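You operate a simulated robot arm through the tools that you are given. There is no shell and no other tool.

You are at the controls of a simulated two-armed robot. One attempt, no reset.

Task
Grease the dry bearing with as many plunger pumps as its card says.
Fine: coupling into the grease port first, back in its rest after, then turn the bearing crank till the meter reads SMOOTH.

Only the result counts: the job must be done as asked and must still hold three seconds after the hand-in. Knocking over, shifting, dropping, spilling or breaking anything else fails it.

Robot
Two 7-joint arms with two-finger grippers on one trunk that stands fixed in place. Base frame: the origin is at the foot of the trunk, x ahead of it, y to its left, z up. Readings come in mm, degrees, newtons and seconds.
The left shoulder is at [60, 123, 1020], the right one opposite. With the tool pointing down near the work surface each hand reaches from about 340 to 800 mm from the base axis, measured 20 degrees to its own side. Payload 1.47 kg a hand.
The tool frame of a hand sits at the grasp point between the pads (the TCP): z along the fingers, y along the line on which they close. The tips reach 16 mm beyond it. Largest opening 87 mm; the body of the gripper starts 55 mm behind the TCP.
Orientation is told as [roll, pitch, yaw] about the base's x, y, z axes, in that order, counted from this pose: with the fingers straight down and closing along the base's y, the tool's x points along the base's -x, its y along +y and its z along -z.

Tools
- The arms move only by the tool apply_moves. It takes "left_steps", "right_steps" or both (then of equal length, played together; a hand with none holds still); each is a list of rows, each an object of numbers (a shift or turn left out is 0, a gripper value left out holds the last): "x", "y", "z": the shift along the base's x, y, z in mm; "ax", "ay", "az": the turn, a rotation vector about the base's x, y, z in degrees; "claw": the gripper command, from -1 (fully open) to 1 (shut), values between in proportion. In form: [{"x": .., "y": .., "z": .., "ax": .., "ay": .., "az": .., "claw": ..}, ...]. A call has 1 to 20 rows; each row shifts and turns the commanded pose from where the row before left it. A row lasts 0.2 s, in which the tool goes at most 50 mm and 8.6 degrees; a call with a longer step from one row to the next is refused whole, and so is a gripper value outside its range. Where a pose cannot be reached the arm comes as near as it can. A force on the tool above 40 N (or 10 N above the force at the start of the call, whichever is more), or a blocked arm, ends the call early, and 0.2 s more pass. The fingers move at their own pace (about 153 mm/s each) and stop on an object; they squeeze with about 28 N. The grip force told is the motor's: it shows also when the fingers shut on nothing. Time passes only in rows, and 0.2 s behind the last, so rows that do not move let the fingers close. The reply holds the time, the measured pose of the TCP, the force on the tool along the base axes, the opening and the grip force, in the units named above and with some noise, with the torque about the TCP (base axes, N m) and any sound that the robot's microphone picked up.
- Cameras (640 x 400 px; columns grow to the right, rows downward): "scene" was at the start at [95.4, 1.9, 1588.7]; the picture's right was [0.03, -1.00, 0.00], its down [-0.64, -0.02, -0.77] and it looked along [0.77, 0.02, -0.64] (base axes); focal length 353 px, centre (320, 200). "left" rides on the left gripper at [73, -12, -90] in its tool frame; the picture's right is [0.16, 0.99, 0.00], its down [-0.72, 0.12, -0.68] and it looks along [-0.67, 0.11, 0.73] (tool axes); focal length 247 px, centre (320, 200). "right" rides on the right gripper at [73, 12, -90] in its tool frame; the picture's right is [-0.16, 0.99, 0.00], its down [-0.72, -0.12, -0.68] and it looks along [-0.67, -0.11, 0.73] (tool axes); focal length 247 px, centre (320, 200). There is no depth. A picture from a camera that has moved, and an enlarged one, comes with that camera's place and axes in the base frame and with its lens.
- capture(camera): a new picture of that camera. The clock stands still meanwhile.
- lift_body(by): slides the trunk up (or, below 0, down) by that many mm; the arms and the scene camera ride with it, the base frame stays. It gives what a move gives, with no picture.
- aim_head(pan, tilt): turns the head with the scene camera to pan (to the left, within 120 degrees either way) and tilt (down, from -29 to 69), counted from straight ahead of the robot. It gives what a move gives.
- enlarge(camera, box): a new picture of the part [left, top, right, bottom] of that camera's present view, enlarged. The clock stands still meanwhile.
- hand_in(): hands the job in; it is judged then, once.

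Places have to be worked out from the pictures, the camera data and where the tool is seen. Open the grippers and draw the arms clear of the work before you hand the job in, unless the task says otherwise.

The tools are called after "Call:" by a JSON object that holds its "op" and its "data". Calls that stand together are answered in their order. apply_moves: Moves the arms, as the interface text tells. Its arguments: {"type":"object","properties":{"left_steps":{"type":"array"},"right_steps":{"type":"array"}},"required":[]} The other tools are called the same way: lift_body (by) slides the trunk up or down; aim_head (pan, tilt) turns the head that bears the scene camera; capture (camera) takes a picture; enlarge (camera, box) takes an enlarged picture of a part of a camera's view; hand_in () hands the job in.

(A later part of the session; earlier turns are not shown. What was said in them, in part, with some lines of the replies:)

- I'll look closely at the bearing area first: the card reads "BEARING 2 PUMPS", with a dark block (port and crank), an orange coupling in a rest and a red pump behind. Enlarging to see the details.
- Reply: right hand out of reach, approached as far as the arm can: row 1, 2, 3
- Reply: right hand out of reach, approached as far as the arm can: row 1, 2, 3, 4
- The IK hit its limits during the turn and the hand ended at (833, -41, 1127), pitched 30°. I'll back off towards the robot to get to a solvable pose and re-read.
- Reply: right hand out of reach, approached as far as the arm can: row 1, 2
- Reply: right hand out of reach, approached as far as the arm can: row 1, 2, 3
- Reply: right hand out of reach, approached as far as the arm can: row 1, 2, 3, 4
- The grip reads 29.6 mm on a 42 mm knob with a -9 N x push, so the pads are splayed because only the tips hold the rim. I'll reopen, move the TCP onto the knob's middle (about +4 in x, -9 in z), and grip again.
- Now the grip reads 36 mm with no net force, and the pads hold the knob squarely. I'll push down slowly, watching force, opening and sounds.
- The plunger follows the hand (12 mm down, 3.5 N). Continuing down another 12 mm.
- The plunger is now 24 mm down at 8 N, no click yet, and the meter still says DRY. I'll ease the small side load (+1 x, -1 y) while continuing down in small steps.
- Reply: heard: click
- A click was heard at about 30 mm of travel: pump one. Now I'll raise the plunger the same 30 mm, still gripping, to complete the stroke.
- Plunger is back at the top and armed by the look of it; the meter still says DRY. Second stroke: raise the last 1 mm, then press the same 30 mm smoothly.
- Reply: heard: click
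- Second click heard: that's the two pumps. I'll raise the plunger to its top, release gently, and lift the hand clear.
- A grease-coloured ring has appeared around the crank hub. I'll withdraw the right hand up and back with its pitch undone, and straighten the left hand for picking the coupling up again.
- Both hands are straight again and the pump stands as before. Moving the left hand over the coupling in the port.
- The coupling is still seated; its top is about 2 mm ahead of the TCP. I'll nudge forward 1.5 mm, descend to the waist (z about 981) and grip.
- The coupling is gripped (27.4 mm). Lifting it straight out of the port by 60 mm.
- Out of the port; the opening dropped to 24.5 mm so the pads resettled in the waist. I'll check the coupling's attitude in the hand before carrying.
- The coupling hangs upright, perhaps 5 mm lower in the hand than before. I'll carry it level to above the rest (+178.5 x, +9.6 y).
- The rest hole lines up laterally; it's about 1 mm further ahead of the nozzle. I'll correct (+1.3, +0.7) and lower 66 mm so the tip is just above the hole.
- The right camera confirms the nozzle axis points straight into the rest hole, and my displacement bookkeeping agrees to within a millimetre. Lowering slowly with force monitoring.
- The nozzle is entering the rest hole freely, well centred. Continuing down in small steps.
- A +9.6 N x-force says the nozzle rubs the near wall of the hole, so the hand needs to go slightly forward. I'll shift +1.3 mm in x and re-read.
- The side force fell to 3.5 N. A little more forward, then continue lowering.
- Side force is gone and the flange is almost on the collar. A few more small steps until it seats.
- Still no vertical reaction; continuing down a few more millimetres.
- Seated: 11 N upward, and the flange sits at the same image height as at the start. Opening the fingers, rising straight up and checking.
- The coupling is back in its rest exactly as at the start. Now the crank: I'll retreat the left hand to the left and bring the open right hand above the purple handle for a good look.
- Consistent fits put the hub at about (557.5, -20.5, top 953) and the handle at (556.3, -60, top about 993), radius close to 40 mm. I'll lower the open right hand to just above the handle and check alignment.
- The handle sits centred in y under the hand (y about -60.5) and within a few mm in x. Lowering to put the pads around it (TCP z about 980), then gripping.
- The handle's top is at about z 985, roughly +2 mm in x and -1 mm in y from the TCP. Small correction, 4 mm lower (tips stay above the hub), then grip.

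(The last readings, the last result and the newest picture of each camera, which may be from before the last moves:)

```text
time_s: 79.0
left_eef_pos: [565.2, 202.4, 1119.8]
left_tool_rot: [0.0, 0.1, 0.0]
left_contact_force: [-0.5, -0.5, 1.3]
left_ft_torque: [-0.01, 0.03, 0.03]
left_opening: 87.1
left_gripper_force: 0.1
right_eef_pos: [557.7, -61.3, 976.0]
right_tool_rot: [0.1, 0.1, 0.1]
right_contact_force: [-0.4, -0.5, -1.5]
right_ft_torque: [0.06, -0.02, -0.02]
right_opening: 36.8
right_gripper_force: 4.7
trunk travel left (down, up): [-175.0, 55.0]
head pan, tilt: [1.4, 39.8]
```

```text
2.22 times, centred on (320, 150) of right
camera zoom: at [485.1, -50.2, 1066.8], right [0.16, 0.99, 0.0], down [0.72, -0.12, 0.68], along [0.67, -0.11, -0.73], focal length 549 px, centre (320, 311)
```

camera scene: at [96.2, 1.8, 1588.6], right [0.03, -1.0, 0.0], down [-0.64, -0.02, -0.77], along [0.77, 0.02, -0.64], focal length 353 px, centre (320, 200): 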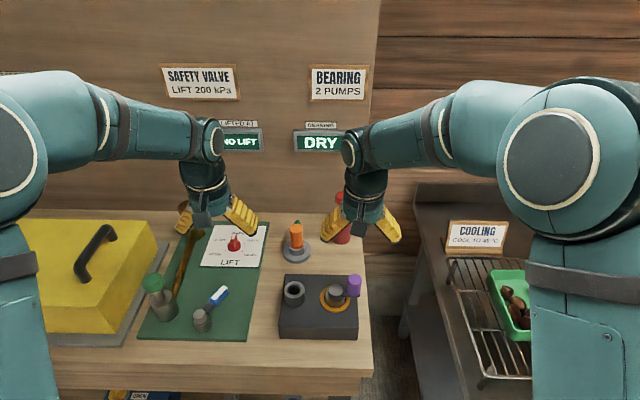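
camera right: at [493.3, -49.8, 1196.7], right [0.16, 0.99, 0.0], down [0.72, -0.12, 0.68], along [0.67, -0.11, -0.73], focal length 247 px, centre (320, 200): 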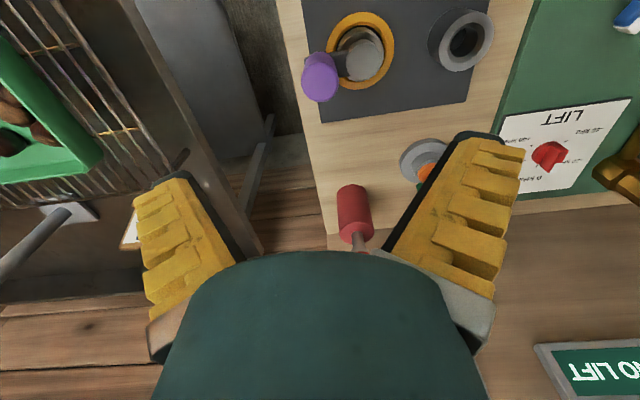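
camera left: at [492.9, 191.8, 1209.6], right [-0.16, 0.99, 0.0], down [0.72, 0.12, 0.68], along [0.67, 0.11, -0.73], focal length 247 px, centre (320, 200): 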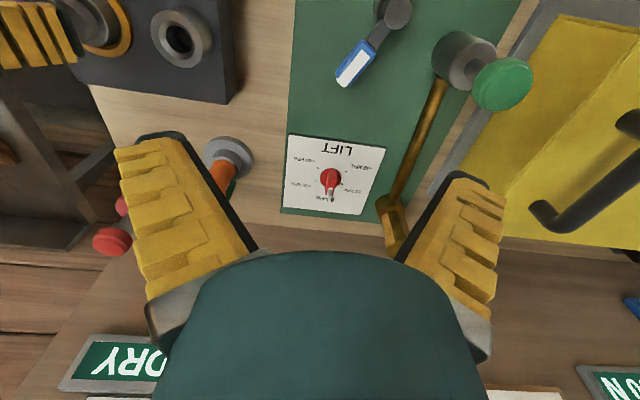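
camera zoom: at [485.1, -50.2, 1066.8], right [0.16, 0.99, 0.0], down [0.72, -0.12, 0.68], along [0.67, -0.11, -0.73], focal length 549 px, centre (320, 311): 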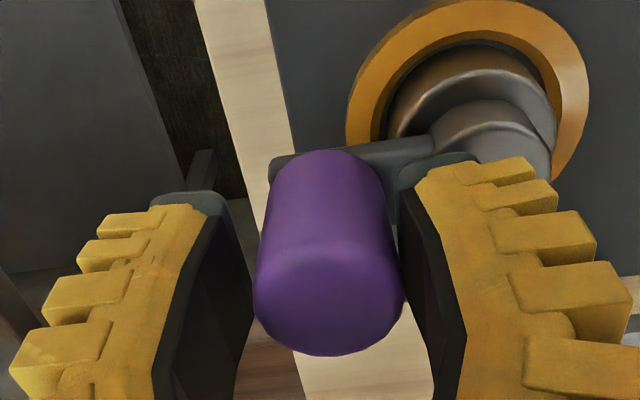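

At claw 0.3 the pads are at 37 mm, touching only on the hub side. I'll shift +1.5 mm in y and close a bit further to get a light grip.

Call:
{"op": "apply_moves", "data": {"right_steps": [{"y": 1.2}, {"claw": 0.45}, {"claw": 0.45}, {}]}}

Call:
{"op": "enlarge", "data": {"camera": "right", "box": [220, 60, 420, 240]}}

```text
time_s: 80.0
left_eef_pos: [565.9, 205.1, 1118.8]
left_tool_rot: [0.0, 0.0, 0.0]
left_contact_force: [0.2, 0.1, -0.6]
left_ft_torque: [0.03, 0.01, 0.0]
left_opening: 87.1
left_gripper_force: 0.1
right_eef_pos: [557.8, -59.6, 976.7]
right_tool_rot: [0.0, 0.0, 0.0]
right_contact_force: [0.3, 0.6, 1.0]
right_ft_torque: [0.03, -0.02, -0.01]
right_opening: 30.1
right_gripper_force: 5.0
trunk travel left (down, up): [-175.0, 55.0]
head pan, tilt: [1.4, 39.8]
```

```text
2.22 times, centred on (320, 150) of right
camera zoom: at [484.9, -48.9, 1066.7], right [0.16, 0.99, 0.0], down [0.72, -0.12, 0.68], along [0.67, -0.11, -0.73], focal length 549 px, centre (320, 311)
```

zoom: 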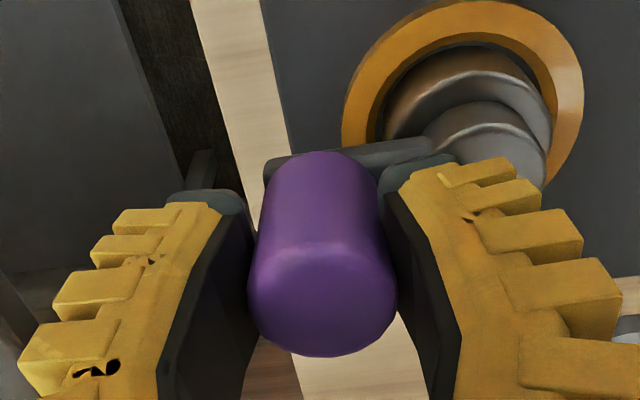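

The pads now cage the handle closely (30 mm). I'll grip firmly and try the first 30° of the crank circle (counter-clockwise, radius 40 mm) with the hand's orientation fixed, watching the forces.

Call:
{"op": "apply_moves", "data": {"right_steps": [{"claw": 1}, {"claw": 1}, {}, {"x": 5.2, "y": 0.3}, {"x": 5.2, "y": 0.66}, {"x": 4.9, "y": 1.6}, {"x": 4.9, "y": 2.03}, {}]}}

Call:
{"op": "enlarge", "data": {"camera": "right", "box": [220, 60, 420, 240]}}

Call:
{"op": "enlarge", "data": {"camera": "scene", "box": [290, 230, 390, 330]}}

```text
time_s: 81.3
left_eef_pos: [562.4, 203.2, 1120.4]
left_tool_rot: [0.0, -0.1, 0.0]
left_contact_force: [-0.5, -0.9, -0.5]
left_ft_torque: [-0.03, 0.02, -0.01]
left_opening: 87.1
left_gripper_force: 0.0
right_eef_pos: [561.3, -59.6, 975.7]
right_tool_rot: [-0.3, 1.2, 0.0]
right_contact_force: [-20.7, -5.9, 18.5]
right_ft_torque: [-0.15, 0.15, -0.06]
right_opening: 22.9
right_gripper_force: 30.0
trunk travel left (down, up): [-175.0, 55.0]
head pan, tilt: [1.4, 39.8]
stopped in row 6 (right hand): the force on the tool passed its limit at 45 N (the readings are from after the stop); the commanded pose is now the measured one
```

```text
2.22 times, centred on (320, 150) of right
camera zoom: at [489.9, -48.1, 1067.2], right [0.16, 0.99, -0.01], down [0.74, -0.11, 0.67], along [0.66, -0.11, -0.75], focal length 549 px, centre (320, 311)
```

zoom: 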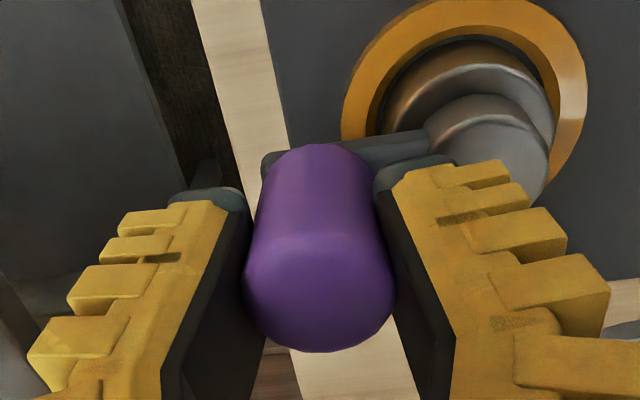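

```text
4.00 times, centred on (340, 280) of scene
camera zoom: at [92.2, 1.7, 1589.0], right [0.03, -1.0, 0.0], down [-0.64, -0.02, -0.77], along [0.77, 0.02, -0.64], focal length 1411 px, centre (240, -120)
```

zoom: 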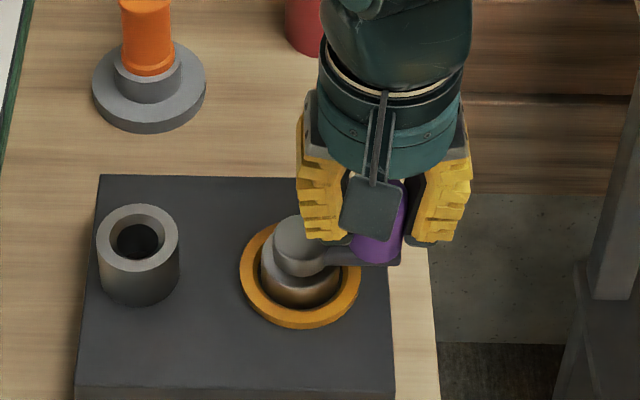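

The crank didn't turn: 45 N built up in x and some in z. I'll open to release the load and look again before trying the other direction.

Call:
{"op": "apply_moves", "data": {"right_steps": [{"claw": 0.2}, {"claw": 0.0}, {"claw": 0.0}, {}]}}

Call:
{"op": "enlarge", "data": {"camera": "right", "box": [220, 60, 420, 240]}}

Call:
{"op": "enlarge", "data": {"camera": "left", "box": [0, 0, 160, 100]}}

```text
time_s: 82.3
left_eef_pos: [565.1, 204.1, 1120.0]
left_tool_rot: [0.0, 0.0, 0.0]
left_contact_force: [-0.7, 0.0, -0.2]
left_ft_torque: [-0.02, -0.02, 0.01]
left_opening: 87.0
left_gripper_force: 0.2
right_eef_pos: [565.0, -59.2, 973.6]
right_tool_rot: [-0.3, 1.0, 0.1]
right_contact_force: [0.2, -0.4, 0.4]
right_ft_torque: [-0.05, -0.01, 0.01]
right_opening: 49.1
right_gripper_force: 3.9
trunk travel left (down, up): [-175.0, 55.0]
head pan, tilt: [1.4, 39.8]
```

```text
2.22 times, centred on (320, 150) of right
camera zoom: at [493.5, -47.8, 1065.3], right [0.16, 0.99, -0.01], down [0.74, -0.11, 0.67], along [0.66, -0.11, -0.74], focal length 549 px, centre (320, 311)
```

zoom: 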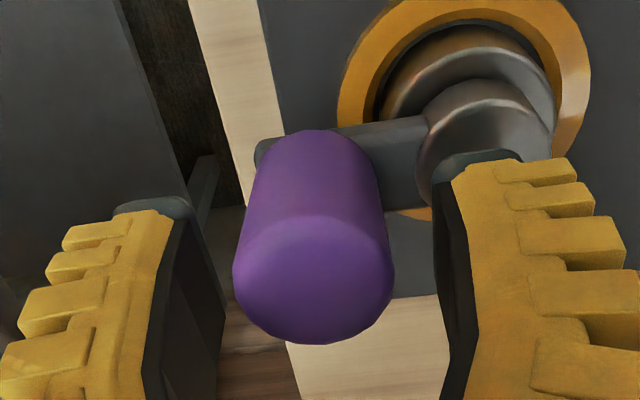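

```text
4.00 times, centred on (80, 50) of left
camera zoom: at [492.8, 191.7, 1209.7], right [-0.16, 0.99, 0.0], down [0.72, 0.12, 0.68], along [0.67, 0.11, -0.73], focal length 988 px, centre (1280, 800)
```

zoom: 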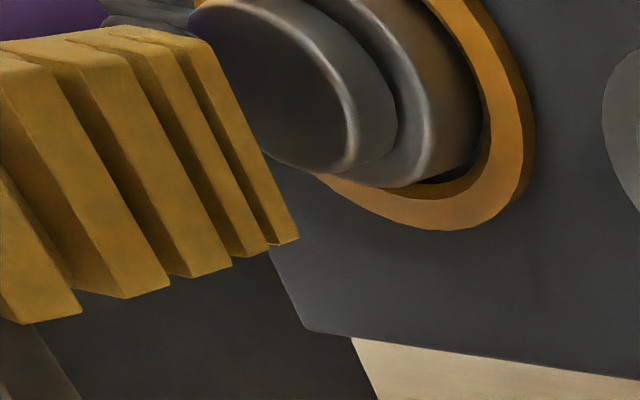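

With the fingers closing along y, one finger sits over the hub and only the pad ends hold the handle. Turning the hand 90° puts the fingers on the tangential sides, clear of hub and arm, and lower. I'll open, rise, and yaw +90°.

Call:
{"op": "apply_moves", "data": {"right_steps": [{"claw": -1}, {"claw": -1}, {"z": 30}, {"z": 35, "x": -7, "ay": -1.0, "ax": 0.3}, {"az": 7.5}, {"az": 7.5}, {"az": 7.5}, {"az": 7.5}, {"az": 7.5}, {"az": 7.5}, {"az": 7.5}, {"az": 7.5}, {"az": 7.5}, {"az": 7.5}, {"az": 7.5}, {"az": 7.5}, {}]}}

Call:
{"op": "capture", "data": {"camera": "right"}}

Call:
{"op": "capture", "data": {"camera": "scene"}}

```text
time_s: 85.9
left_eef_pos: [564.8, 203.5, 1119.4]
left_tool_rot: [0.0, 0.0, 0.0]
left_contact_force: [0.3, 0.2, 0.5]
left_ft_torque: [-0.03, 0.01, 0.03]
left_opening: 86.8
left_gripper_force: 0.1
right_eef_pos: [557.7, -58.3, 1038.8]
right_tool_rot: [0.0, 0.0, 90.1]
right_contact_force: [-0.5, 0.5, -0.5]
right_ft_torque: [0.04, -0.01, 0.0]
right_opening: 87.1
right_gripper_force: 0.0
trunk travel left (down, up): [-175.0, 55.0]
head pan, tilt: [1.4, 39.8]
```

```text
taken
camera right: at [546.7, -132.5, 1129.9], right [-0.99, 0.16, 0.0], down [0.12, 0.72, 0.68], along [0.11, 0.67, -0.73], focal length 247 px, centre (320, 200)
```

right: 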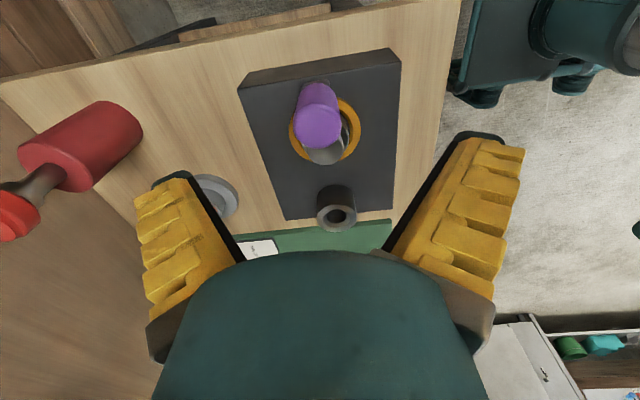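

```text
taken
camera scene: at [95.4, 2.0, 1588.7], right [0.03, -1.0, 0.0], down [-0.64, -0.02, -0.77], along [0.77, 0.02, -0.64], focal length 353 px, centre (320, 200)
```

scene: 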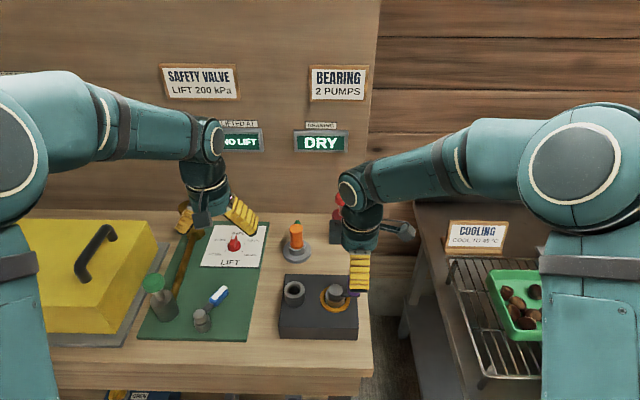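

From the -y side the handle is nearly centred under the hand. Zooming to fine-tune before descending.

Call:
{"op": "enlarge", "data": {"camera": "right", "box": [240, 50, 400, 190]}}

Call:
{"op": "enlarge", "data": {"camera": "scene", "box": [290, 230, 390, 330]}}

```text
2.86 times, centred on (320, 120) of right
camera zoom: at [546.7, -132.5, 1129.9], right [-0.99, 0.16, 0.0], down [0.12, 0.72, 0.68], along [0.11, 0.67, -0.73], focal length 706 px, centre (320, 429)
```

zoom: 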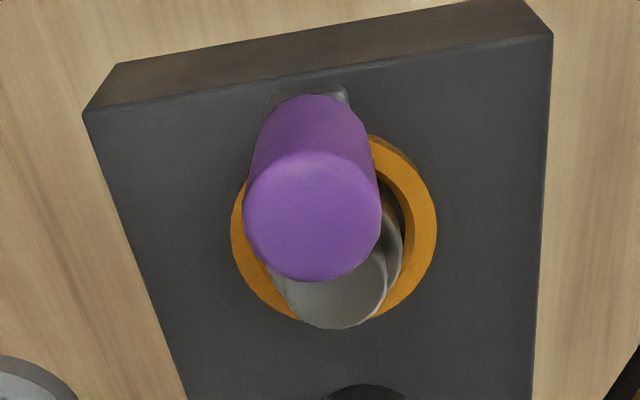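

```text
4.00 times, centred on (340, 280) of scene
camera zoom: at [95.4, 2.0, 1588.7], right [0.03, -1.0, 0.0], down [-0.64, -0.02, -0.77], along [0.77, 0.02, -0.64], focal length 1411 px, centre (240, -120)
```

zoom: 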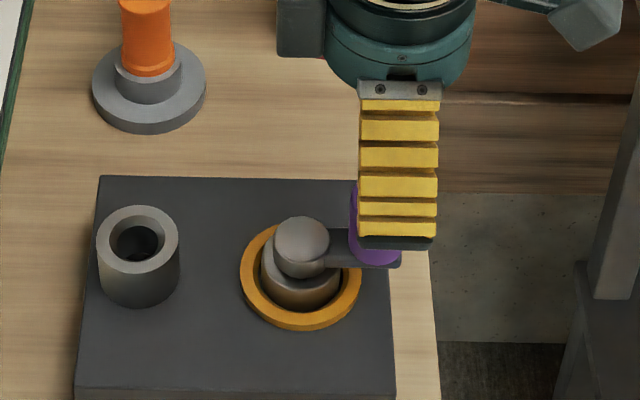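

The handle centre is at about (560, -60.8), top z about 982, and the hub at about (560, -21.5), so R is about 39.5. I'll centre and lower to TCP z about 963 with fingers on either side, then grip.

Call:
{"op": "apply_moves", "data": {"right_steps": [{"x": 2, "y": -2.3, "z": -20}, {"z": -20}, {"z": -20}, {"z": -15}, {}, {}]}}

Call:
{"op": "enlarge", "data": {"camera": "right", "box": [220, 80, 420, 260]}}

Call:
{"op": "enlarge", "data": {"camera": "scene", "box": [290, 230, 390, 330]}}

```text
time_s: 87.3
left_eef_pos: [563.7, 203.8, 1120.2]
left_tool_rot: [0.0, 0.0, 0.0]
left_contact_force: [-0.5, -0.2, 0.3]
left_ft_torque: [-0.01, 0.0, 0.0]
left_opening: 87.0
left_gripper_force: 0.1
right_eef_pos: [559.9, -61.9, 963.0]
right_tool_rot: [0.0, 0.0, 90.0]
right_contact_force: [-0.1, 0.2, 0.0]
right_ft_torque: [0.0, 0.01, -0.02]
right_opening: 87.1
right_gripper_force: 0.1
trunk travel left (down, up): [-175.0, 55.0]
head pan, tilt: [1.4, 39.8]
```

```text
2.22 times, centred on (320, 170) of right
camera zoom: at [547.7, -135.1, 1053.5], right [-0.99, 0.16, 0.0], down [0.12, 0.72, 0.68], along [0.11, 0.67, -0.73], focal length 549 px, centre (320, 267)
```

zoom: 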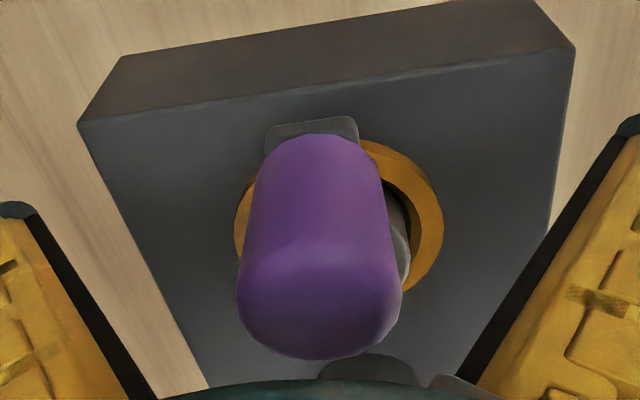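

```text
4.00 times, centred on (340, 280) of scene
camera zoom: at [95.4, 2.0, 1588.7], right [0.03, -1.0, 0.0], down [-0.64, -0.02, -0.77], along [0.77, 0.02, -0.64], focal length 1411 px, centre (240, -120)
```

zoom: 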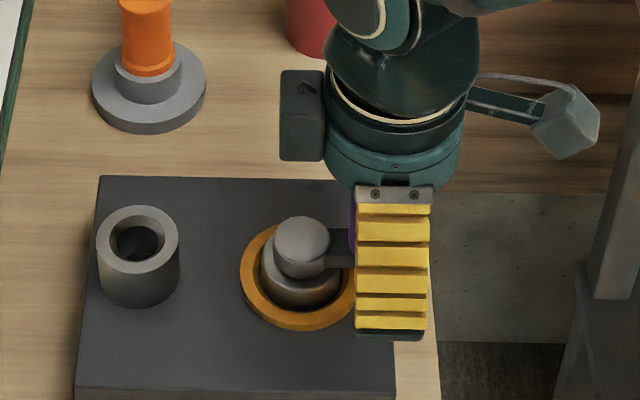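

Handle is between the fingers. Closing to a snug hold.

Call:
{"op": "apply_moves", "data": {"right_steps": [{"claw": 0.3}, {"claw": 0.5}, {"claw": 0.6}, {"claw": 0.6}, {}]}}

Call:
{"op": "enlarge", "data": {"camera": "right", "box": [220, 80, 420, 260]}}

```text
time_s: 88.5
left_eef_pos: [565.5, 203.6, 1120.4]
left_tool_rot: [0.0, 0.0, 0.1]
left_contact_force: [0.4, -0.2, -0.4]
left_ft_torque: [0.0, 0.02, -0.01]
left_opening: 86.8
left_gripper_force: 0.1
right_eef_pos: [559.9, -60.8, 963.6]
right_tool_rot: [0.0, 0.0, 90.0]
right_contact_force: [1.4, 1.4, 6.5]
right_ft_torque: [0.4, -0.02, -0.01]
right_opening: 24.1
right_gripper_force: 30.0
trunk travel left (down, up): [-175.0, 55.0]
head pan, tilt: [1.4, 39.8]
```

```text
2.22 times, centred on (320, 170) of right
camera zoom: at [547.7, -134.8, 1054.3], right [-0.99, 0.16, 0.0], down [0.12, 0.72, 0.68], along [0.11, 0.67, -0.73], focal length 549 px, centre (320, 267)
```

zoom: 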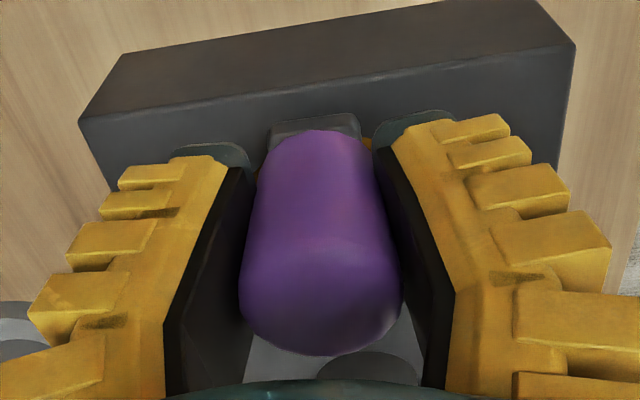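

Firm grip. Testing clockwise (seen from above): two 7.5° steps along the circle, turning the hand with the crank.

Call:
{"op": "apply_moves", "data": {"right_steps": [{"x": -2.6, "y": 0.15, "az": -3.75}, {"x": -2.55, "y": 0.27, "az": -3.75}, {"x": -2.55, "y": 0.5, "az": -3.75}, {"x": -2.5, "y": 0.6, "az": -3.75}, {}]}}

Call:
{"op": "enlarge", "data": {"camera": "right", "box": [220, 80, 420, 260]}}

Call:
{"op": "enlarge", "data": {"camera": "scene", "box": [290, 230, 390, 330]}}

```text
time_s: 89.7
left_eef_pos: [565.6, 204.9, 1119.3]
left_tool_rot: [0.1, 0.0, 0.2]
left_contact_force: [0.3, -0.6, 0.6]
left_ft_torque: [-0.01, -0.01, 0.01]
left_opening: 87.1
left_gripper_force: 0.1
right_eef_pos: [550.3, -59.5, 963.9]
right_tool_rot: [0.1, -0.1, 74.9]
right_contact_force: [12.5, 9.4, 1.8]
right_ft_torque: [0.26, -0.23, -0.38]
right_opening: 21.6
right_gripper_force: 30.1
trunk travel left (down, up): [-175.0, 55.0]
head pan, tilt: [1.4, 39.8]
```

```text
2.22 times, centred on (320, 170) of right
camera zoom: at [519.9, -127.0, 1054.3], right [-0.91, 0.41, 0.0], down [0.3, 0.67, 0.68], along [0.28, 0.62, -0.73], focal length 549 px, centre (320, 267)
```

zoom: 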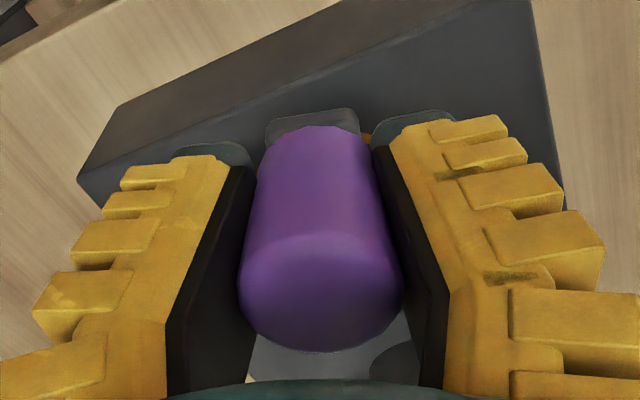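

```text
4.00 times, centred on (340, 280) of scene
camera zoom: at [96.9, 3.1, 1588.5], right [0.03, -1.0, 0.0], down [-0.64, -0.02, -0.77], along [0.77, 0.02, -0.64], focal length 1411 px, centre (240, -120)
```

zoom: 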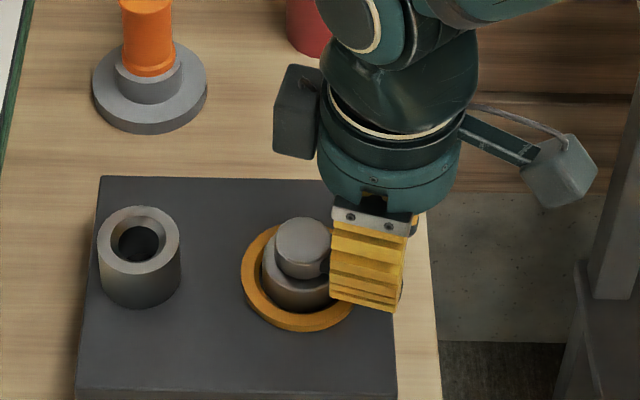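

The crank turns clockwise. Only internal side-loads remain, so I'll loosen to a snug cage (about 30 mm) that lets the handle self-align, and drive on another 60° with the hand turning along.

Call:
{"op": "apply_moves", "data": {"right_steps": [{"claw": 0.47}, {"x": -4.85, "y": 1.7, "az": -7.5}, {"x": -4.59, "y": 2.31, "az": -7.5}, {"x": -4.25, "y": 2.89, "az": -7.5}, {"x": -3.83, "y": 3.42, "az": -7.5}, {"x": -3.36, "y": 3.9, "az": -7.5}, {"x": -2.82, "y": 4.3, "az": -7.5}, {"x": -2.23, "y": 4.63, "az": -7.5}, {"x": -1.61, "y": 4.88, "az": -7.5}, {}]}}

Call:
{"op": "enlarge", "data": {"camera": "right", "box": [220, 80, 420, 260]}}

Call:
{"op": "capture", "data": {"camera": "scene"}}

```text
time_s: 91.9
left_eef_pos: [565.3, 202.9, 1119.8]
left_tool_rot: [0.0, -0.1, 0.0]
left_contact_force: [0.3, 0.0, -0.3]
left_ft_torque: [0.01, -0.01, 0.02]
left_opening: 87.0
left_gripper_force: 0.0
right_eef_pos: [520.3, -32.2, 963.3]
right_tool_rot: [0.2, 0.0, 14.9]
right_contact_force: [1.1, -7.4, -0.6]
right_ft_torque: [-0.04, -0.03, -0.08]
right_opening: 33.8
right_gripper_force: 8.6
trunk travel left (down, up): [-175.0, 55.0]
head pan, tilt: [1.4, 39.8]
```

```text
2.22 times, centred on (320, 170) of right
camera zoom: at [447.8, -41.1, 1054.1], right [-0.1, 0.99, 0.0], down [0.73, 0.07, 0.68], along [0.68, 0.07, -0.73], focal length 549 px, centre (320, 267)
```

zoom: 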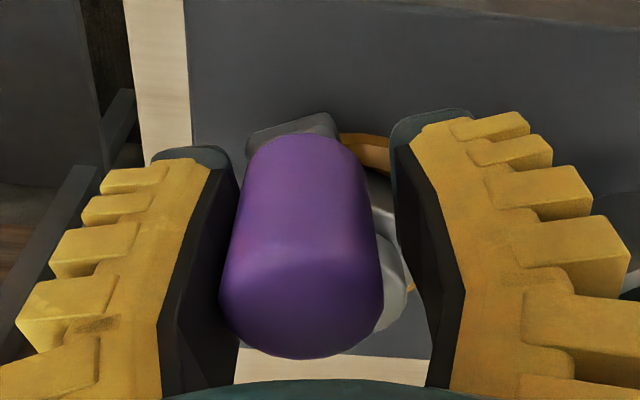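

```text
taken
camera scene: at [95.5, 0.9, 1588.7], right [0.03, -1.0, 0.0], down [-0.64, -0.02, -0.77], along [0.77, 0.02, -0.64], focal length 353 px, centre (320, 200)
```

scene: 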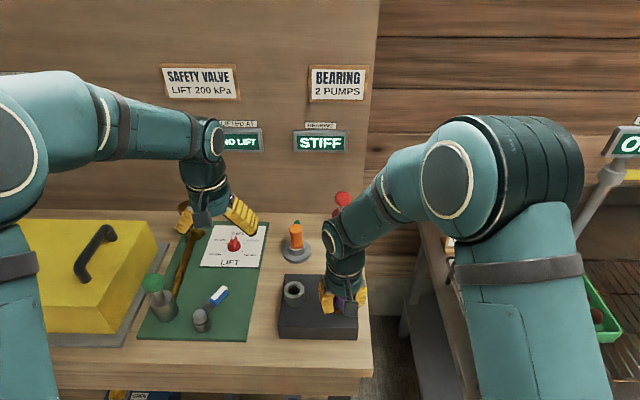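

The meter has gone from DRY to STIFF, with about 7 N tangential resistance. Continuing clockwise another 75°.

Call:
{"op": "apply_moves", "data": {"right_steps": [{"x": -0.96, "y": 5.05, "az": -7.5}, {"x": -0.29, "y": 5.13, "az": -7.5}, {"x": 0.38, "y": 5.13, "az": -7.5}, {"x": 1.05, "y": 5.03, "az": -7.5}, {"x": 1.7, "y": 4.85, "az": -7.5}, {"x": 2.31, "y": 4.59, "az": -7.5}, {"x": 2.89, "y": 4.25, "az": -7.5}, {"x": 3.42, "y": 3.83, "az": -7.5}, {"x": 3.9, "y": 3.36, "az": -7.5}, {"x": 4.3, "y": 2.82, "az": -7.5}, {}]}}

Call:
{"op": "enlarge", "data": {"camera": "right", "box": [220, 80, 420, 260]}}

Call:
{"op": "capture", "data": {"camera": "scene"}}

```text
time_s: 94.3
left_eef_pos: [564.0, 204.2, 1120.2]
left_tool_rot: [0.0, -0.2, 0.0]
left_contact_force: [0.5, -0.3, -0.6]
left_ft_torque: [-0.04, -0.01, 0.0]
left_opening: 86.9
left_gripper_force: 0.0
right_eef_pos: [540.9, 11.3, 964.9]
right_tool_rot: [0.2, -0.1, -60.0]
right_contact_force: [-10.8, 2.7, -0.9]
right_ft_torque: [0.04, 0.05, -0.11]
right_opening: 34.1
right_gripper_force: 8.9
trunk travel left (down, up): [-175.0, 55.0]
head pan, tilt: [1.4, 39.8]
```

```text
2.22 times, centred on (320, 170) of right
camera zoom: at [513.5, 81.1, 1055.5], right [0.93, 0.36, 0.0], down [0.26, -0.69, 0.68], along [0.24, -0.64, -0.73], focal length 549 px, centre (320, 267)
```

zoom: 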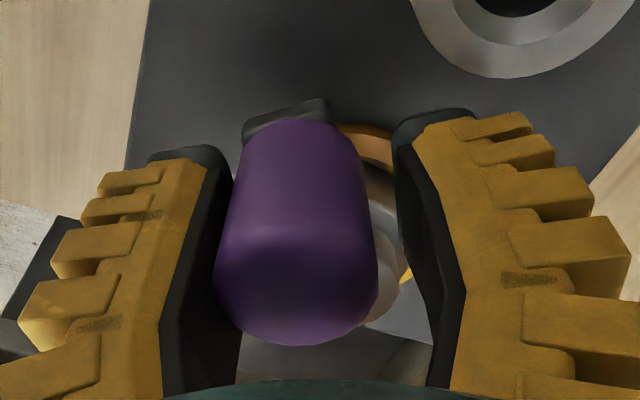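

```text
taken
camera scene: at [93.9, 2.2, 1588.8], right [0.03, -1.0, 0.0], down [-0.64, -0.02, -0.77], along [0.77, 0.02, -0.64], focal length 353 px, centre (320, 200)
```

scene: 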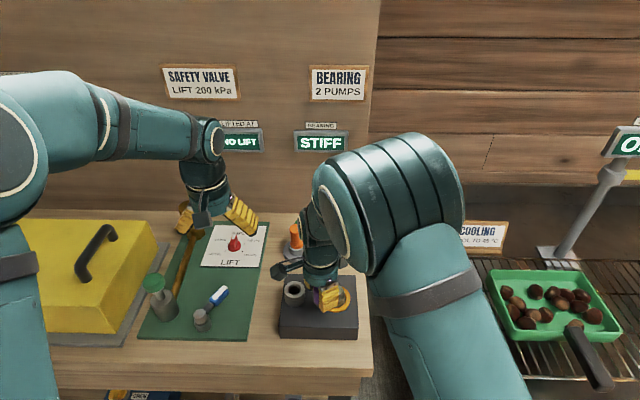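

Still STIFF; turning continues well (about 11 N). I'll keep going clockwise 60° more, and shift the left hand further away for clearance.

Call:
{"op": "apply_moves", "data": {"right_steps": [{"x": 4.63, "y": 2.23, "az": -7.5}, {"x": 4.88, "y": 1.61, "az": -7.5}, {"x": 5.05, "y": 0.96, "az": -7.5}, {"x": 5.13, "y": 0.29, "az": -7.5}, {"x": 5.13, "y": -0.38, "az": -7.5}, {"x": 5.03, "y": -1.05, "az": -7.5}, {"x": 4.85, "y": -1.7, "az": -7.5}, {"x": 4.59, "y": -2.31, "az": -7.5}, {}], "left_steps": [{"x": -10, "y": 15}, {"x": -10, "y": 15}, {"x": -10, "y": 15}, {"x": -10, "y": 15}, {"x": -10, "y": 15}, {}, {}, {}, {}]}}

Call:
{"op": "enlarge", "data": {"camera": "right", "box": [220, 80, 420, 260]}}

Call:
{"op": "capture", "data": {"camera": "scene"}}

```text
time_s: 96.3
left_eef_pos: [515.8, 280.2, 1119.2]
left_tool_rot: [-0.1, 0.0, -0.1]
left_contact_force: [-0.5, 0.4, -0.6]
left_ft_torque: [-0.04, 0.0, 0.01]
left_opening: 87.0
left_gripper_force: 0.0
right_eef_pos: [579.3, 11.1, 963.4]
right_tool_rot: [0.2, 0.0, -120.1]
right_contact_force: [-2.5, 9.6, -0.1]
right_ft_torque: [0.11, 0.09, -0.11]
right_opening: 33.2
right_gripper_force: 8.0
trunk travel left (down, up): [-175.0, 55.0]
head pan, tilt: [1.4, 39.8]
```

```text
2.22 times, centred on (320, 170) of right
camera zoom: at [626.3, 69.6, 1054.8], right [0.78, -0.63, 0.0], down [-0.46, -0.57, 0.68], along [-0.43, -0.53, -0.73], focal length 549 px, centre (320, 267)
```

zoom: 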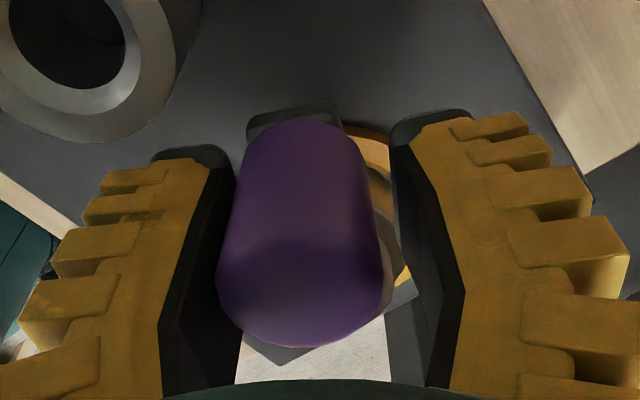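

```text
taken
camera scene: at [95.1, 3.2, 1588.7], right [0.03, -1.0, 0.0], down [-0.64, -0.02, -0.77], along [0.77, 0.02, -0.64], focal length 353 px, centre (320, 200)
```

scene: 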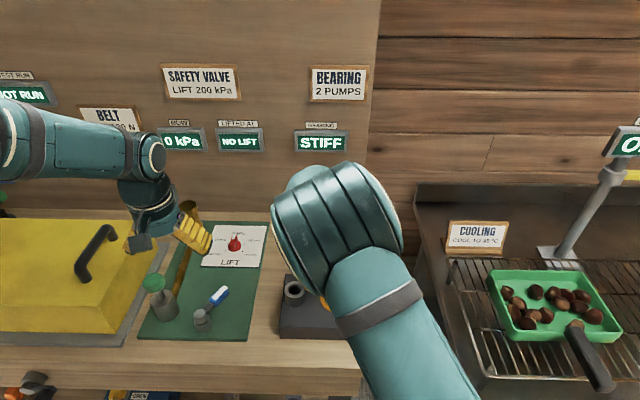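

Yaw -120° still works and the crank has turned about 210°. Continuing 30° more and watching for reach messages.

Call:
{"op": "apply_moves", "data": {"right_steps": [{"x": 4.25, "y": -2.89, "az": -7.5}, {"x": 3.83, "y": -3.42, "az": -7.5}, {"x": 3.36, "y": -3.9, "az": -7.5}, {"x": 2.82, "y": -4.3, "az": -7.5}, {}]}}

Call:
{"op": "enlarge", "data": {"camera": "right", "box": [220, 80, 420, 260]}}

Call:
{"op": "capture", "data": {"camera": "scene"}}

```text
time_s: 97.5
left_eef_pos: [516.8, 278.6, 1119.0]
left_tool_rot: [0.0, -0.1, 0.0]
left_contact_force: [0.0, 1.1, 0.6]
left_ft_torque: [-0.02, 0.0, 0.02]
left_opening: 86.9
left_gripper_force: 0.1
right_eef_pos: [594.6, -3.4, 963.0]
right_tool_rot: [0.1, -0.1, -150.1]
right_contact_force: [1.7, 5.2, 0.1]
right_ft_torque: [0.05, 0.04, -0.03]
right_opening: 31.7
right_gripper_force: 7.2
trunk travel left (down, up): [-175.0, 55.0]
head pan, tilt: [1.4, 39.8]
```

```text
2.22 times, centred on (320, 170) of right
camera zoom: at [663.9, 22.7, 1053.9], right [0.35, -0.94, 0.0], down [-0.69, -0.26, 0.68], along [-0.64, -0.24, -0.73], focal length 549 px, centre (320, 267)
```

zoom: 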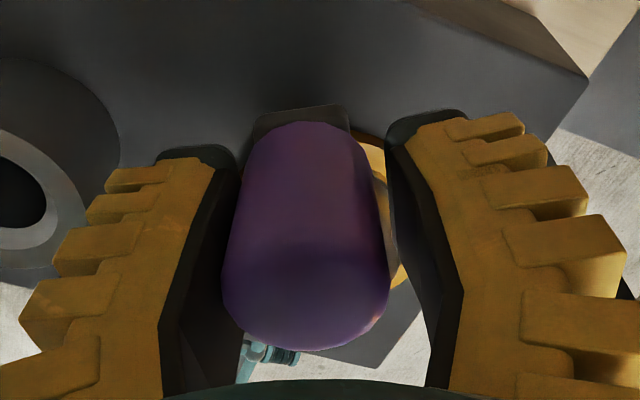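

```text
taken
camera scene: at [95.5, 2.7, 1588.6], right [0.03, -1.0, 0.0], down [-0.64, -0.02, -0.77], along [0.77, 0.02, -0.64], focal length 353 px, centre (320, 200)
```

scene: 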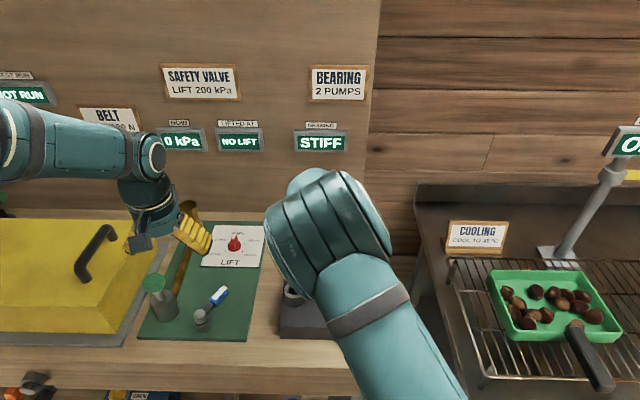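

Resistance is falling (about 5 N), still STIFF. Two more steps with yaw, then two without, checking for limits.

Call:
{"op": "apply_moves", "data": {"right_steps": [{"x": 2.23, "y": -4.63, "az": -7.5}, {"x": 1.61, "y": -4.88, "az": -6}, {"x": 0.96, "y": -5.05}, {"x": 0.29, "y": -5.13}, {}]}}

Call:
{"op": "enlarge", "data": {"camera": "right", "box": [220, 80, 420, 260]}}

Call:
{"op": "enlarge", "data": {"camera": "scene", "box": [260, 60, 380, 330]}}

```text
time_s: 98.7
left_eef_pos: [516.5, 279.3, 1120.1]
left_tool_rot: [-0.1, 0.0, 0.0]
left_contact_force: [-0.4, 0.1, 0.5]
left_ft_torque: [-0.01, 0.02, 0.01]
left_opening: 86.8
left_gripper_force: 0.0
right_eef_pos: [599.4, -24.0, 963.3]
right_tool_rot: [0.0, -0.1, -163.5]
right_contact_force: [1.2, 2.6, -0.5]
right_ft_torque: [-0.03, 0.06, -0.05]
right_opening: 30.6
right_gripper_force: 6.1
trunk travel left (down, up): [-175.0, 55.0]
head pan, tilt: [1.4, 39.8]
```

```text
2.22 times, centred on (320, 170) of right
camera zoom: at [672.7, -13.9, 1054.0], right [0.13, -0.99, 0.0], down [-0.73, -0.09, 0.68], along [-0.68, -0.09, -0.73], focal length 549 px, centre (320, 267)
```

zoom: 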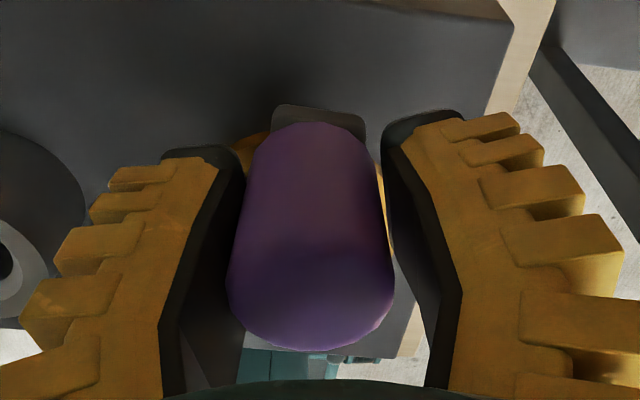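

```text
1.48 times, centred on (320, 195) of scene
camera zoom: at [95.6, 2.4, 1588.7], right [0.03, -1.0, 0.0], down [-0.64, -0.02, -0.77], along [0.77, 0.02, -0.64], focal length 523 px, centre (320, 207)
```

zoom: 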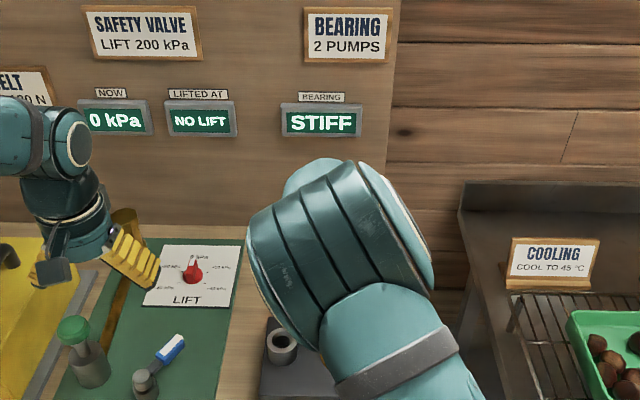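

Only about 2.6 N of drag now, at about 270° turned. Continuing on.

Call:
{"op": "apply_moves", "data": {"right_steps": [{"x": -0.38, "y": -5.13, "az": -5}, {"x": -1.05, "y": -5.03, "az": -5}, {"x": -1.7, "y": -4.85}, {"x": -2.31, "y": -4.59}, {}]}}

Call:
{"op": "enlarge", "data": {"camera": "right", "box": [220, 80, 420, 260]}}

Call:
{"op": "enlarge", "data": {"camera": "scene", "box": [260, 60, 380, 330]}}

```text
time_s: 99.9
left_eef_pos: [515.5, 279.3, 1119.1]
left_tool_rot: [0.0, 0.0, 0.0]
left_contact_force: [0.3, 0.7, 0.1]
left_ft_torque: [-0.04, -0.02, 0.0]
left_opening: 87.1
left_gripper_force: 0.0
right_eef_pos: [593.8, -42.3, 963.4]
right_tool_rot: [0.2, 0.0, -173.5]
right_contact_force: [0.9, 1.6, -0.6]
right_ft_torque: [0.06, 0.02, 0.0]
right_opening: 30.2
right_gripper_force: 5.5
trunk travel left (down, up): [-175.0, 55.0]
head pan, tilt: [1.4, 39.8]
```

```text
2.22 times, centred on (320, 170) of right
camera zoom: at [667.2, -46.6, 1053.6], right [-0.05, -1.0, 0.0], down [-0.73, 0.03, 0.68], along [-0.68, 0.03, -0.73], focal length 549 px, centre (320, 267)
```

zoom: 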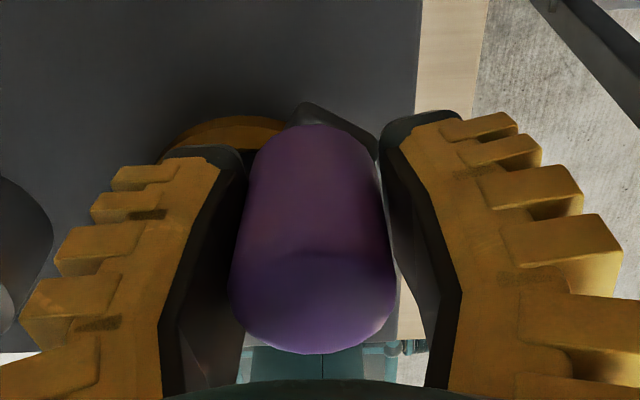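

```text
1.48 times, centred on (320, 195) of scene
camera zoom: at [95.5, 2.2, 1588.7], right [0.03, -1.0, 0.0], down [-0.64, -0.02, -0.77], along [0.77, 0.02, -0.64], focal length 523 px, centre (320, 207)
```

zoom: 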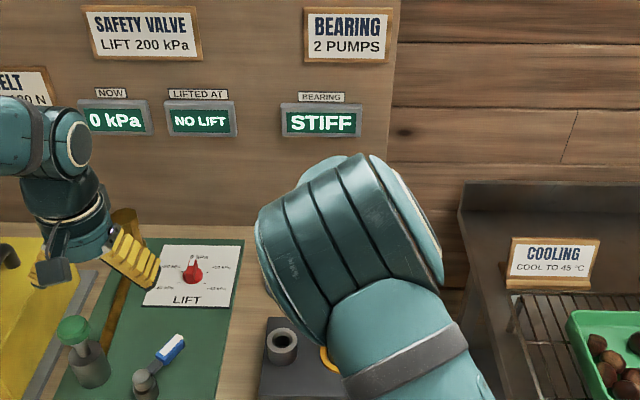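

Drag is down to under 2 N at about 300°. Continuing towards a full turn.

Call:
{"op": "apply_moves", "data": {"right_steps": [{"x": -2.89, "y": -4.25, "az": -6}, {"x": -3.42, "y": -3.83, "az": -6}, {"x": -3.9, "y": -3.36, "az": -6}, {"x": -4.3, "y": -2.82, "az": -6}, {}]}}

Call:
{"op": "enlarge", "data": {"camera": "right", "box": [220, 80, 420, 260]}}

Call:
{"op": "enlarge", "data": {"camera": "scene", "box": [260, 60, 380, 330]}}

```text
time_s: 101.1
left_eef_pos: [515.5, 279.0, 1120.0]
left_tool_rot: [-0.1, 0.1, -0.1]
left_contact_force: [-0.4, -0.5, 0.1]
left_ft_torque: [-0.01, 0.0, 0.0]
left_opening: 87.1
left_gripper_force: 0.0
right_eef_pos: [578.5, -57.6, 964.0]
right_tool_rot: [0.1, -0.1, 162.4]
right_contact_force: [0.3, 3.5, 0.2]
right_ft_torque: [0.05, 0.01, 0.0]
right_opening: 30.8
right_gripper_force: 6.1
trunk travel left (down, up): [-175.0, 55.0]
head pan, tilt: [1.4, 39.8]
```

```text
2.22 times, centred on (320, 170) of right
camera zoom: at [645.3, -90.3, 1053.8], right [-0.45, -0.89, 0.0], down [-0.65, 0.33, 0.68], along [-0.61, 0.3, -0.73], focal length 549 px, centre (320, 267)
```

zoom: 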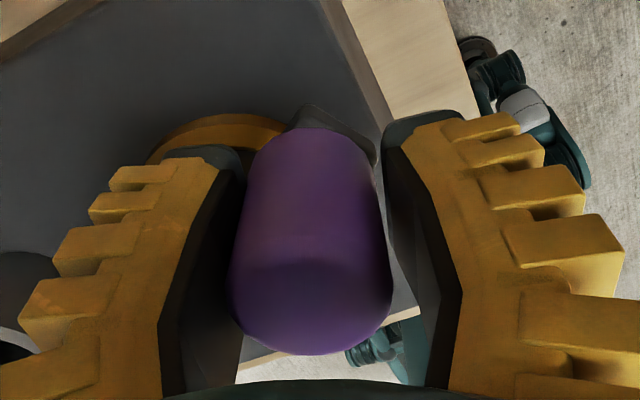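

```text
1.48 times, centred on (320, 195) of scene
camera zoom: at [95.5, 2.2, 1588.7], right [0.03, -1.0, 0.0], down [-0.64, -0.02, -0.77], along [0.77, 0.02, -0.64], focal length 523 px, centre (320, 207)
```

zoom: 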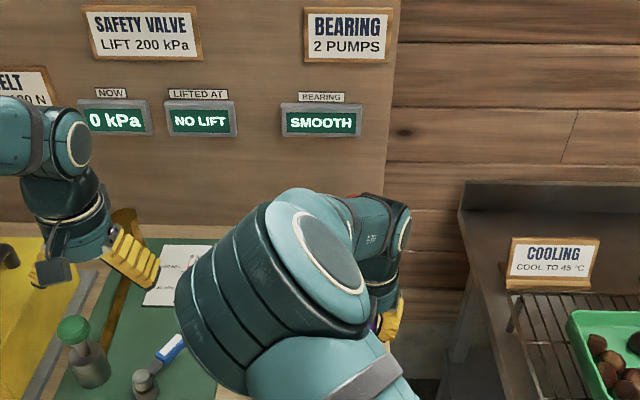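

The meter reads SMOOTH. I'll open the cage slightly, rise straight off the handle, then open fully once clear.

Call:
{"op": "apply_moves", "data": {"right_steps": [{"claw": 0.3}, {"claw": 0.25}, {"z": 8}, {"z": 12}, {"z": 15}, {"z": 20}, {"z": 20}, {"claw": -1}, {}]}}

Call:
{"op": "capture", "data": {"camera": "right"}}

Call:
{"op": "capture", "data": {"camera": "scene"}}

```text
time_s: 103.1
left_eef_pos: [516.2, 279.2, 1119.7]
left_tool_rot: [0.1, 0.0, -0.1]
left_contact_force: [0.1, -0.5, 0.2]
left_ft_torque: [0.0, 0.01, 0.01]
left_opening: 87.1
left_gripper_force: 0.0
right_eef_pos: [578.0, -55.0, 1038.6]
right_tool_rot: [-0.1, 0.0, 162.5]
right_contact_force: [-0.1, -1.2, 0.6]
right_ft_torque: [0.01, -0.01, -0.02]
right_opening: 87.0
right_gripper_force: 0.0
trunk travel left (down, up): [-175.0, 55.0]
head pan, tilt: [1.4, 39.8]
```

```text
taken
camera right: at [644.4, -89.3, 1128.9], right [-0.45, -0.89, 0.0], down [-0.65, 0.33, 0.68], along [-0.61, 0.3, -0.73], focal length 247 px, centre (320, 200)
```

right: 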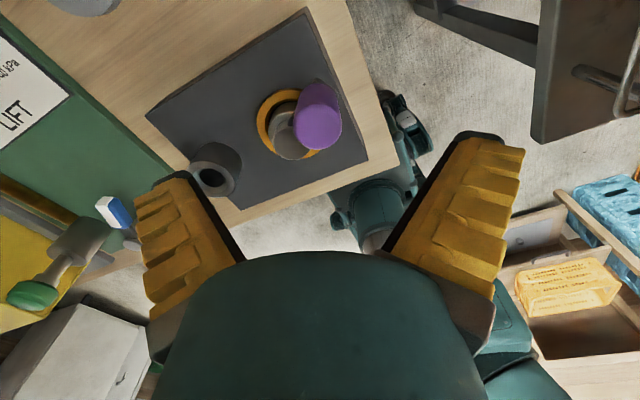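

```text
taken
camera scene: at [95.2, 2.0, 1588.7], right [0.03, -1.0, 0.0], down [-0.64, -0.02, -0.77], along [0.77, 0.02, -0.64], focal length 353 px, centre (320, 200)
```

scene: 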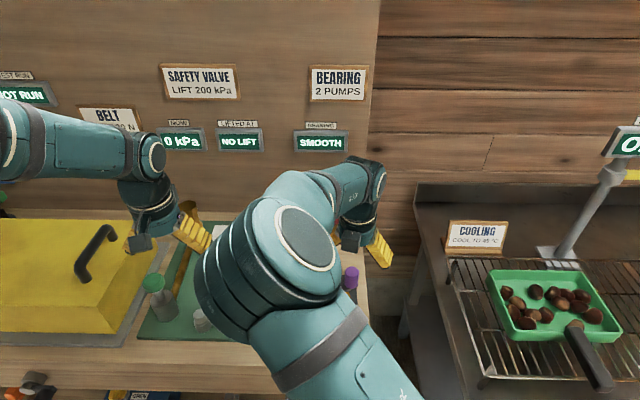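

Handle released, meter SMOOTH. Raising the right hand well clear and drawing it back to the right; also raising the left hand.

Call:
{"op": "apply_moves", "data": {"right_steps": [{"z": 30}, {"z": 30}, {"z": 30}, {"z": 20, "y": -20}, {"y": -25, "x": -10}, {"y": -25, "x": -10}, {"y": -25, "x": -10}, {}], "left_steps": [{"z": 20}, {"z": 20}, {"z": 20}, {}, {}, {}, {}, {}]}}

Call:
{"op": "capture", "data": {"camera": "scene"}}

Call:
{"op": "capture", "data": {"camera": "left"}}

```text
time_s: 104.9
left_eef_pos: [513.9, 280.5, 1181.7]
left_tool_rot: [-0.1, 0.1, 0.0]
left_contact_force: [0.3, 0.7, -0.5]
left_ft_torque: [0.0, -0.02, 0.02]
left_opening: 87.3
left_gripper_force: 0.1
right_eef_pos: [548.9, -153.3, 1146.9]
right_tool_rot: [0.1, -0.1, 162.5]
right_contact_force: [1.1, 0.1, 0.6]
right_ft_torque: [-0.01, 0.01, 0.02]
right_opening: 86.7
right_gripper_force: 0.1
trunk travel left (down, up): [-175.0, 55.0]
head pan, tilt: [1.4, 39.8]
```

```text
taken
camera scene: at [95.7, 2.4, 1588.6], right [0.03, -1.0, 0.0], down [-0.64, -0.02, -0.77], along [0.77, 0.02, -0.64], focal length 353 px, centre (320, 200)
```

scene: 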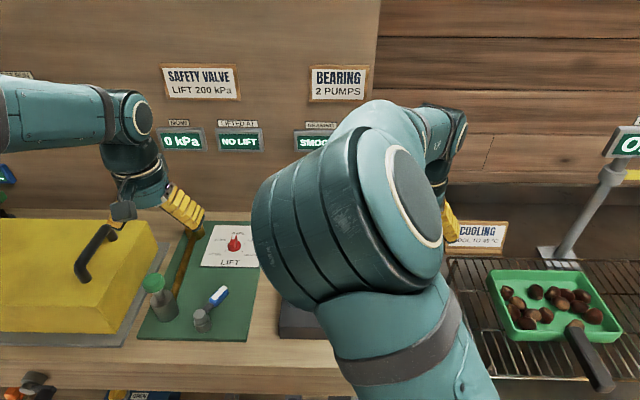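

```text
taken
camera left: at [442.4, 267.9, 1270.8], right [-0.16, 0.99, 0.0], down [0.72, 0.12, 0.68], along [0.67, 0.11, -0.73], focal length 247 px, centre (320, 200)
```

left: 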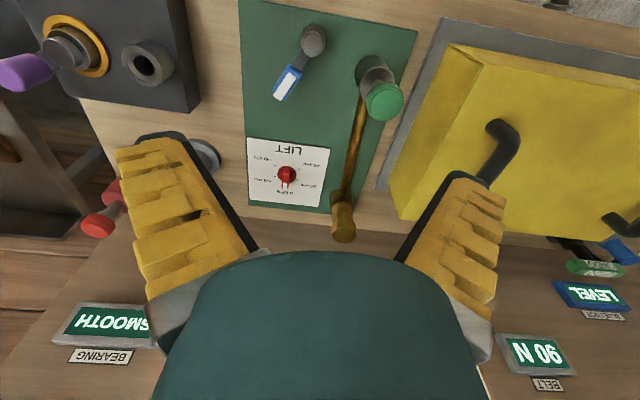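

SMOOTH is displayed. I'll unwind the right wrist so its elbow swings back out of the way and I can check the whole bench.

Call:
{"op": "apply_moves", "data": {"right_steps": [{"az": 7.5}, {"az": 7.5}, {"az": 7.5}, {"az": 7.5}, {"az": 7.5}, {"az": 7.5}, {"az": 7.5}, {"az": 7.5}, {"az": 7.5}, {"az": 7.5}, {"az": 7.5}, {"az": 7.5}, {"az": 7.5}, {"az": 7.5}, {"az": 7.5}, {"az": 7.5}, {"az": 7.5}, {"az": 7.5}, {"az": 7.5}, {}]}}

Call:
{"op": "capture", "data": {"camera": "scene"}}

```text
time_s: 109.1
left_eef_pos: [515.3, 279.7, 1178.9]
left_tool_rot: [0.0, 0.1, 0.0]
left_contact_force: [1.1, 0.1, -0.2]
left_ft_torque: [-0.03, -0.01, 0.01]
left_opening: 87.0
left_gripper_force: 0.1
right_eef_pos: [549.1, -151.7, 1148.7]
right_tool_rot: [0.1, 0.0, -54.9]
right_contact_force: [0.2, 0.5, 0.5]
right_ft_torque: [-0.02, 0.0, 0.0]
right_opening: 86.7
right_gripper_force: 0.0
trunk travel left (down, up): [-175.0, 55.0]
head pan, tilt: [1.4, 39.8]
```

```text
taken
camera scene: at [95.4, 2.1, 1588.7], right [0.03, -1.0, 0.0], down [-0.64, -0.02, -0.77], along [0.77, 0.02, -0.64], focal length 353 px, centre (320, 200)
```

scene: 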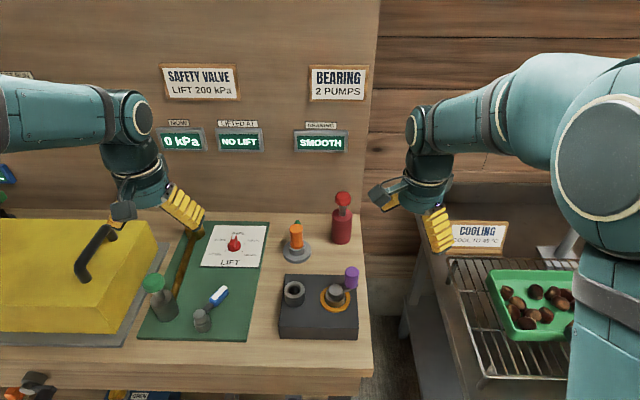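

Bench is clear: coupling upright in its rest, pump standing, meter SMOOTH. A last close check before handing in.

Call:
{"op": "enlarge", "data": {"camera": "scene", "box": [250, 170, 390, 350]}}

Call:
{"op": "enlarge", "data": {"camera": "scene", "box": [140, 50, 390, 170]}}

```text
2.22 times, centred on (320, 260) of scene
camera zoom: at [95.4, 2.1, 1588.7], right [0.03, -1.0, 0.0], down [-0.64, -0.02, -0.77], along [0.77, 0.02, -0.64], focal length 784 px, centre (320, 67)
```

zoom: 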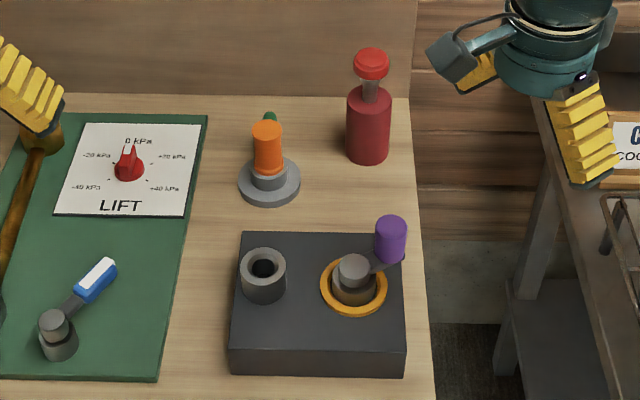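

```text
2.56 times, centred on (265, 110) of scene
camera zoom: at [95.4, 2.1, 1588.7], right [0.03, -1.0, 0.0], down [-0.64, -0.02, -0.77], along [0.77, 0.02, -0.64], focal length 903 px, centre (461, 430)
```

zoom: 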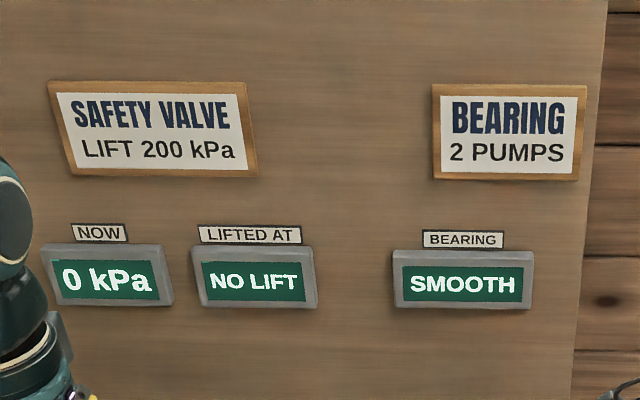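

All is as asked. There were two pump clicks with the coupling in the port, the coupling is back in its rest, the bearing meter reads SMOOTH, and both grippers are open and clear. Handing in.

Call:
{"op": "hand_in", "data": {}}

```text
The job is handed in.
```

The bearing is greased and its meter reads SMOOTH. I handed the job in, but the reply only confirmed receipt, so I don't know how it was judged.

- **Coupling:** I seated it in the grease port before pumping. Afterwards I put it back in its rest, where it sits as it did at the start.
- **Pumps:** I gave two full plunger strokes, as the card says, and heard one click on each.
- **Crank:** It would not turn counter-clockwise: I stopped when the force reached 45 N. Clockwise it turned freely, and the meter went from DRY to STIFF to SMOOTH in just under one full turn.

In the last pictures the pump, coupling and nearby items looked undisturbed. Both grippers were open and clear of the work.
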